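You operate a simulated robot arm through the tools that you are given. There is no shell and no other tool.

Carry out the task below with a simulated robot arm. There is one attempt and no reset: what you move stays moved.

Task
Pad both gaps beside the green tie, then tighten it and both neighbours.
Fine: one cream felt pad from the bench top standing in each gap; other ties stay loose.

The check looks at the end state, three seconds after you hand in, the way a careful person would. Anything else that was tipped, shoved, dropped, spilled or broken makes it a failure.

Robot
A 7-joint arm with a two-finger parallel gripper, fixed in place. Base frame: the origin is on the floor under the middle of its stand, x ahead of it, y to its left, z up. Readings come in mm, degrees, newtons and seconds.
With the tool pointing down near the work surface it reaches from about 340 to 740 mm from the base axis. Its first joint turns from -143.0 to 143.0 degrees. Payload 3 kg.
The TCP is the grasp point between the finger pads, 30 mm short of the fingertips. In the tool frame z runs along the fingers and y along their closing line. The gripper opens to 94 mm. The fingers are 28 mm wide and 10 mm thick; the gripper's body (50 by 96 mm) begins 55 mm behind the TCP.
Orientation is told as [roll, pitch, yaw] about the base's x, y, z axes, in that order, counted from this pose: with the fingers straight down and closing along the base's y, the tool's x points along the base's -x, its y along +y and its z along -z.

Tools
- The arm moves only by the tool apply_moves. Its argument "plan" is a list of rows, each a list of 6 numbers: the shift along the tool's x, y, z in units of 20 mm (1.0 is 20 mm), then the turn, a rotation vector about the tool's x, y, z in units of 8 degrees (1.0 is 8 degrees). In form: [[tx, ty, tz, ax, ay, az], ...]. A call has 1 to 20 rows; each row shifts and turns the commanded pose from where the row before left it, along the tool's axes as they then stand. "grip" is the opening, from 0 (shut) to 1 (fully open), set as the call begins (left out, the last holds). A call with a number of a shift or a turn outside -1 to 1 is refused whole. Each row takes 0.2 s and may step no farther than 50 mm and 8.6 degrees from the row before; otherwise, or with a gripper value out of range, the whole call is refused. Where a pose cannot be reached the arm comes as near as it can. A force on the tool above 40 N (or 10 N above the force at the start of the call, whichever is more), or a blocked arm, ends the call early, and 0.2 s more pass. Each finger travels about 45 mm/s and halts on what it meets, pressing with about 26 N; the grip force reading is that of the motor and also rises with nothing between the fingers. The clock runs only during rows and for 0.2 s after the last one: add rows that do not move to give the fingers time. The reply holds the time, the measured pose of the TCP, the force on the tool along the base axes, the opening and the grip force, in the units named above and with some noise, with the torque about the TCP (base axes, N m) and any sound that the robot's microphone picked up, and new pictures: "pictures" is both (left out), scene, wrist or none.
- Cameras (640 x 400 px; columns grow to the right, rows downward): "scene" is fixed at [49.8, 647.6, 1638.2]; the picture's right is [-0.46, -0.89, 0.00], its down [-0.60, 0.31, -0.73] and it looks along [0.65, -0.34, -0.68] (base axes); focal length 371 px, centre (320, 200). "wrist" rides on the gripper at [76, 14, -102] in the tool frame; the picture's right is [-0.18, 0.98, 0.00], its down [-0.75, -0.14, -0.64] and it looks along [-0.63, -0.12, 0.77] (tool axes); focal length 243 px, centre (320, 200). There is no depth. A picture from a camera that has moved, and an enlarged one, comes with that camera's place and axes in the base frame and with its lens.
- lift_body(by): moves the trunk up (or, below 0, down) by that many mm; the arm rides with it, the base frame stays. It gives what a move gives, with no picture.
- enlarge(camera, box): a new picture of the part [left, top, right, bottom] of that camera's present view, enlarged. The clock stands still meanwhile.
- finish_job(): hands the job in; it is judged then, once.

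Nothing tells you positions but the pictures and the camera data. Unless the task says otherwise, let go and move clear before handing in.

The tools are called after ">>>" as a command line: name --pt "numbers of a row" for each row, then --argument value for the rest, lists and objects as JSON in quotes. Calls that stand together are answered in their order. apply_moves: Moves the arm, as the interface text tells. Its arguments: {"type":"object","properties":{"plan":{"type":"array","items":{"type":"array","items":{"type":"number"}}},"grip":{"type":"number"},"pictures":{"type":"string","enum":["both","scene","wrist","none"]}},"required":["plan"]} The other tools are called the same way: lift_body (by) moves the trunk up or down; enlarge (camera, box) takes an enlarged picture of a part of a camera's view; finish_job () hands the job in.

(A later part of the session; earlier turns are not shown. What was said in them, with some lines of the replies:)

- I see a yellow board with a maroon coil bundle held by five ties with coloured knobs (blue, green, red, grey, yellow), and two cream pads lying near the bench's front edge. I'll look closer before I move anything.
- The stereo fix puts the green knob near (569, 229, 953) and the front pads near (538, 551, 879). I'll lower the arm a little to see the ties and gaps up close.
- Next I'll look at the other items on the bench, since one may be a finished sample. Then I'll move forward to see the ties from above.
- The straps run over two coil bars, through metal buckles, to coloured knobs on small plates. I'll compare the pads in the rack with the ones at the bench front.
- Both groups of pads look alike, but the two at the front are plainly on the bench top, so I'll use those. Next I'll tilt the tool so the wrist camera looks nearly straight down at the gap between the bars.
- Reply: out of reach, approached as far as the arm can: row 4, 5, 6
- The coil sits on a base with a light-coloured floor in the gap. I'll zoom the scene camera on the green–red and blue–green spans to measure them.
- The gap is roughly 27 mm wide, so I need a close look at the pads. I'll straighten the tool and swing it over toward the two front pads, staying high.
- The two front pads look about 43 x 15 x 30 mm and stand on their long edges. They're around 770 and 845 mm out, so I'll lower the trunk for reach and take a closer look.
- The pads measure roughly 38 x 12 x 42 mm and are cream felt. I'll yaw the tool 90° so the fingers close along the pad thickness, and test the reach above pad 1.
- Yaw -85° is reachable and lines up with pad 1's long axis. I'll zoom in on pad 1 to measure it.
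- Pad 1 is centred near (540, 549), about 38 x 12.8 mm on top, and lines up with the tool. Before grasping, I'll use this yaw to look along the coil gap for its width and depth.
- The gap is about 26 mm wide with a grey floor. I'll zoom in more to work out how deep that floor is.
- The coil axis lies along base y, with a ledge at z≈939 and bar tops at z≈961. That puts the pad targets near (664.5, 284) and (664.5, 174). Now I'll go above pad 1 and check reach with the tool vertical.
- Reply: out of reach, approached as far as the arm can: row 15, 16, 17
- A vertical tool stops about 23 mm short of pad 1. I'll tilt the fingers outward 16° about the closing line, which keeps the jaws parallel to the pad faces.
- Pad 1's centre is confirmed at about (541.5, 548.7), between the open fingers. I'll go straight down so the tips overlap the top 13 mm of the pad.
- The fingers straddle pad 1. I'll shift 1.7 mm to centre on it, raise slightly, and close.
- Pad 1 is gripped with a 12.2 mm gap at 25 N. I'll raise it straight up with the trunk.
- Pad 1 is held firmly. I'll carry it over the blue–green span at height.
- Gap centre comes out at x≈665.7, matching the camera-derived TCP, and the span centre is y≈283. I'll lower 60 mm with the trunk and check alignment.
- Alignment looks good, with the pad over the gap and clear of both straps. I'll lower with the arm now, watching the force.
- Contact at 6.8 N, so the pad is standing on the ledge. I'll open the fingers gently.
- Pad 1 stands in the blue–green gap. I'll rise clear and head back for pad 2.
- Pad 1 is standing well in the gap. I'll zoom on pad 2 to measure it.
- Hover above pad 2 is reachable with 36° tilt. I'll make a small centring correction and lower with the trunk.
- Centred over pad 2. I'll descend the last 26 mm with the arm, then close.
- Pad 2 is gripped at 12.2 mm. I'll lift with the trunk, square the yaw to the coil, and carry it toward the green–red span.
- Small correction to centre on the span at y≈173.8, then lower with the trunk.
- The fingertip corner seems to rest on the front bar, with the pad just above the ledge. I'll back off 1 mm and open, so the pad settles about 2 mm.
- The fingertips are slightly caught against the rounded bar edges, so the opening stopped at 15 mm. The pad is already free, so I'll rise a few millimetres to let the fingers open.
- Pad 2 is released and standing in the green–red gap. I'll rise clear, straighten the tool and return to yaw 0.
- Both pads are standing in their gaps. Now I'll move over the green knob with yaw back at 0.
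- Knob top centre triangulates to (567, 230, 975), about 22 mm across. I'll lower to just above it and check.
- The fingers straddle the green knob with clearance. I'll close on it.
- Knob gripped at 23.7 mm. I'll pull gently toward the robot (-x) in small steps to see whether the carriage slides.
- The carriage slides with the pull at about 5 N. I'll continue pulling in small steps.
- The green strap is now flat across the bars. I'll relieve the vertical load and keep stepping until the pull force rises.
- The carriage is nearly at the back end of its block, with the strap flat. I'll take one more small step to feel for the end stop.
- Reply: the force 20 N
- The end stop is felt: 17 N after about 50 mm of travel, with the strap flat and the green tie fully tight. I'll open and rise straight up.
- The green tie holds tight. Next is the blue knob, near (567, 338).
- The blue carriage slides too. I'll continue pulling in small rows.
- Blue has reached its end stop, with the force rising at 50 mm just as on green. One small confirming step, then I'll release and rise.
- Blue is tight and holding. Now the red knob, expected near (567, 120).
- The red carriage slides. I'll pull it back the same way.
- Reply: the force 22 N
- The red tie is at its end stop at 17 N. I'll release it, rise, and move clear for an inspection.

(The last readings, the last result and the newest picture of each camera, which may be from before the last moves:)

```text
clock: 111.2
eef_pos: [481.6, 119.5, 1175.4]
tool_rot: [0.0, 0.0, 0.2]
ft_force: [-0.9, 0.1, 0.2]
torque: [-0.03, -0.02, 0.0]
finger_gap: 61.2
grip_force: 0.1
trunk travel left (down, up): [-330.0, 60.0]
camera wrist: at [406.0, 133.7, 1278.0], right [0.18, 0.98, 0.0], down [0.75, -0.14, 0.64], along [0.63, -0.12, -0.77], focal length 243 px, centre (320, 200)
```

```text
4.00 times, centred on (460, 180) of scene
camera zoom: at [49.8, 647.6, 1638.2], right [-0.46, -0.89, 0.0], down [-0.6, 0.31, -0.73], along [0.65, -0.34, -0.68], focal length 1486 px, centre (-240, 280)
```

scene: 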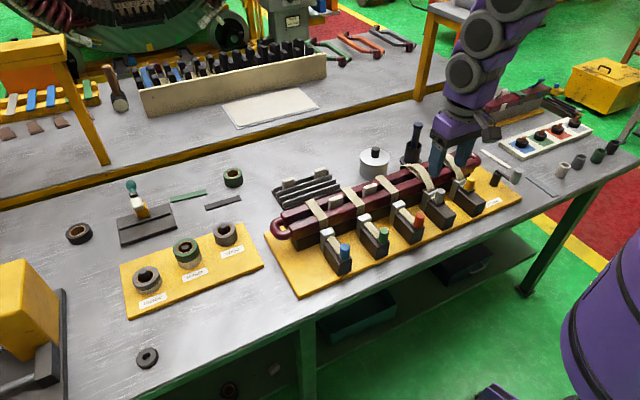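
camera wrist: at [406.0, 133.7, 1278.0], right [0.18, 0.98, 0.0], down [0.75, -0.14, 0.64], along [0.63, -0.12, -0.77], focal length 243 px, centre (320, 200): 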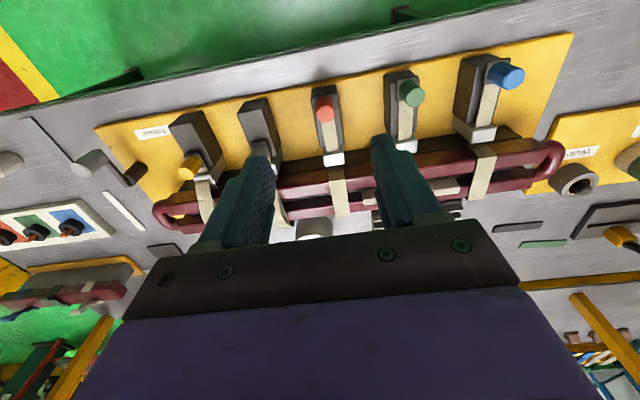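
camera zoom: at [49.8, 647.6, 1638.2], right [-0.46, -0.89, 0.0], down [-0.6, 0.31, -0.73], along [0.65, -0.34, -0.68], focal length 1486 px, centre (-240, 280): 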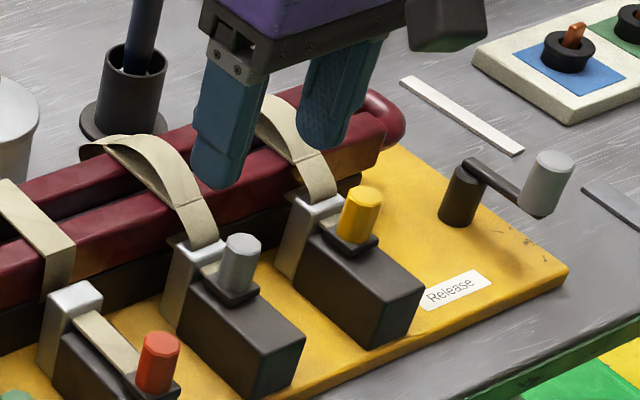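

All three ties look flat and tight, both pads stand in the gaps, and grey and yellow are still loose. I'll do a close check of the pads and the tight knobs before handing in.

>>> enlarge --camera "scene" --box '[320, 175, 400, 225]'

>>> enlarge --camera "wrist" --box '[310, 120, 510, 245]'

>>> apply_moves --pt "0 1 -0.5 0 0 0" --pt "0 1 0 0 0 0" --pt "0 1 0 0 0 0" --pt "-1 1 0 0 0 0" --pt "-1 1 0 0 0 0" --pt "-1 1 0 0 0 0" --pt "-1 0 0 0 0 0" --pt "-1 0 0 0 0 0"

>>> enlarge --camera "wrist" --box '[160, 0, 480, 200]'

```text
8.00 times, centred on (360, 200) of scene
camera zoom: at [49.8, 647.6, 1638.2], right [-0.46, -0.89, 0.0], down [-0.6, 0.31, -0.73], along [0.65, -0.34, -0.68], focal length 2971 px, centre (0, 200)
```

zoom: 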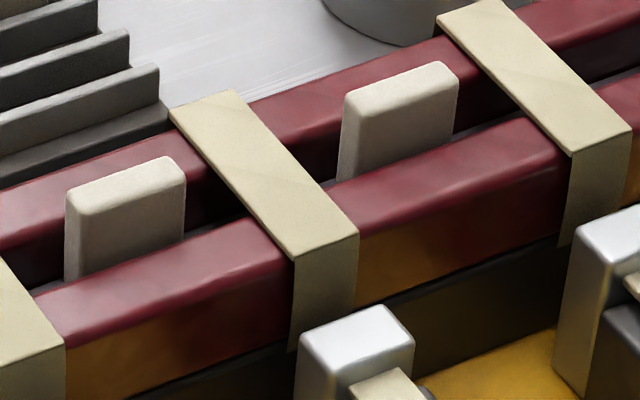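

```text
3.20 times, centred on (410, 182) of wrist
camera zoom: at [406.0, 133.7, 1278.0], right [0.18, 0.98, 0.0], down [0.75, -0.14, 0.64], along [0.63, -0.12, -0.77], focal length 776 px, centre (32, 256)
```

zoom: 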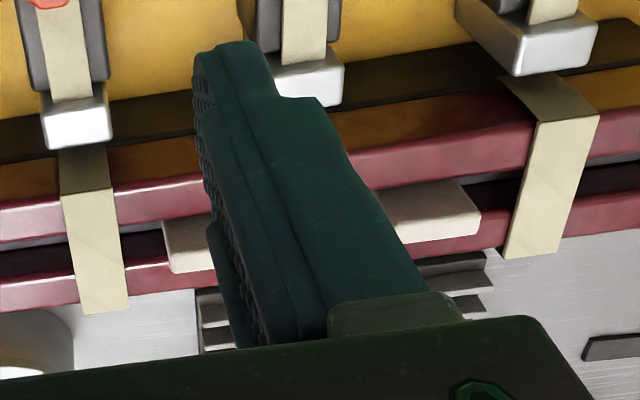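

```text
clock: 113.0
eef_pos: [586.2, 241.1, 1181.5]
tool_rot: [0.0, -0.1, 0.0]
ft_force: [0.0, -0.6, -0.3]
torque: [0.01, 0.0, 0.01]
finger_gap: 61.0
grip_force: 0.1
trunk travel left (down, up): [-330.0, 60.0]
camera wrist: at [509.0, 253.8, 1285.3], right [0.18, 0.98, 0.0], down [0.75, -0.14, 0.64], along [0.63, -0.12, -0.77], focal length 243 px, centre (320, 200)
```

scene: 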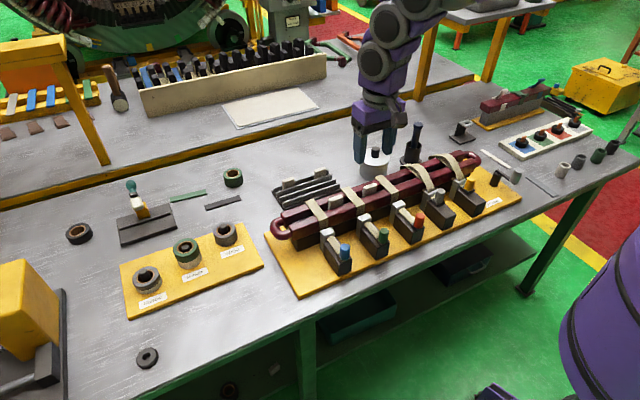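
wrist: 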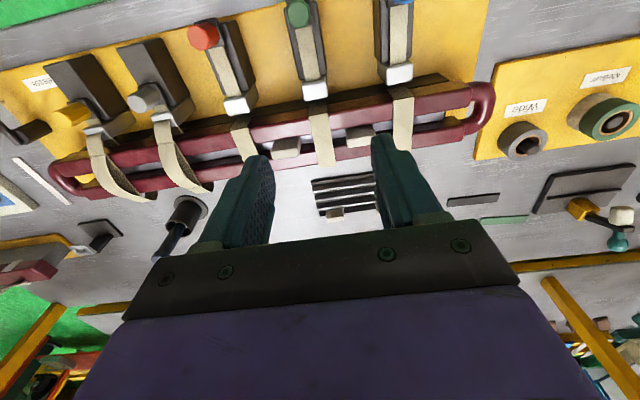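

```text
2.00 times, centred on (320, 100) of wrist
camera zoom: at [509.0, 253.8, 1285.3], right [0.18, 0.98, 0.0], down [0.75, -0.14, 0.64], along [0.63, -0.12, -0.77], focal length 485 px, centre (320, 400)
```

zoom: 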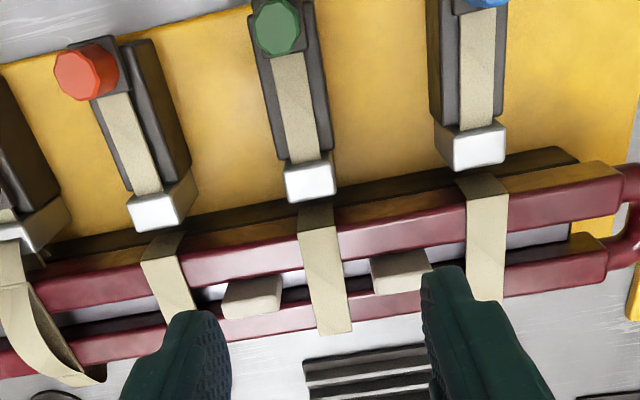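

Both cream pads stand upright in the two gaps beside the green tie. Blue, green and red are pulled flat to their stops, grey and yellow are still loose, nothing else has moved, and the arm is clear, so I'm handing in.

>>> finish_job

```text
The job is handed in.
```

I've handed the job in. Both gaps beside the green tie are padded, and the green, blue and red ties are tight.

- **Pads:** I used the two cream felt pads standing at the front of the bench, not the two in the rack. One stands upright in the blue–green gap and one in the green–red gap.
- **Ties:** I pulled the green, blue and red knobs back about 50 mm, until each hit its end stop at about 17 N. Their straps lie flat across the bars and the carriages stayed put after release.
- **Left alone:** In the last pictures the grey and yellow ties were still loose, and everything else on the bench looked undisturbed. I didn't touch the Release crank.

The pads are thinner than the gaps, about 12 mm in a 26 mm gap. They stand freely on the ledge between the bars and are not clamped. I have not seen the result of the end check.
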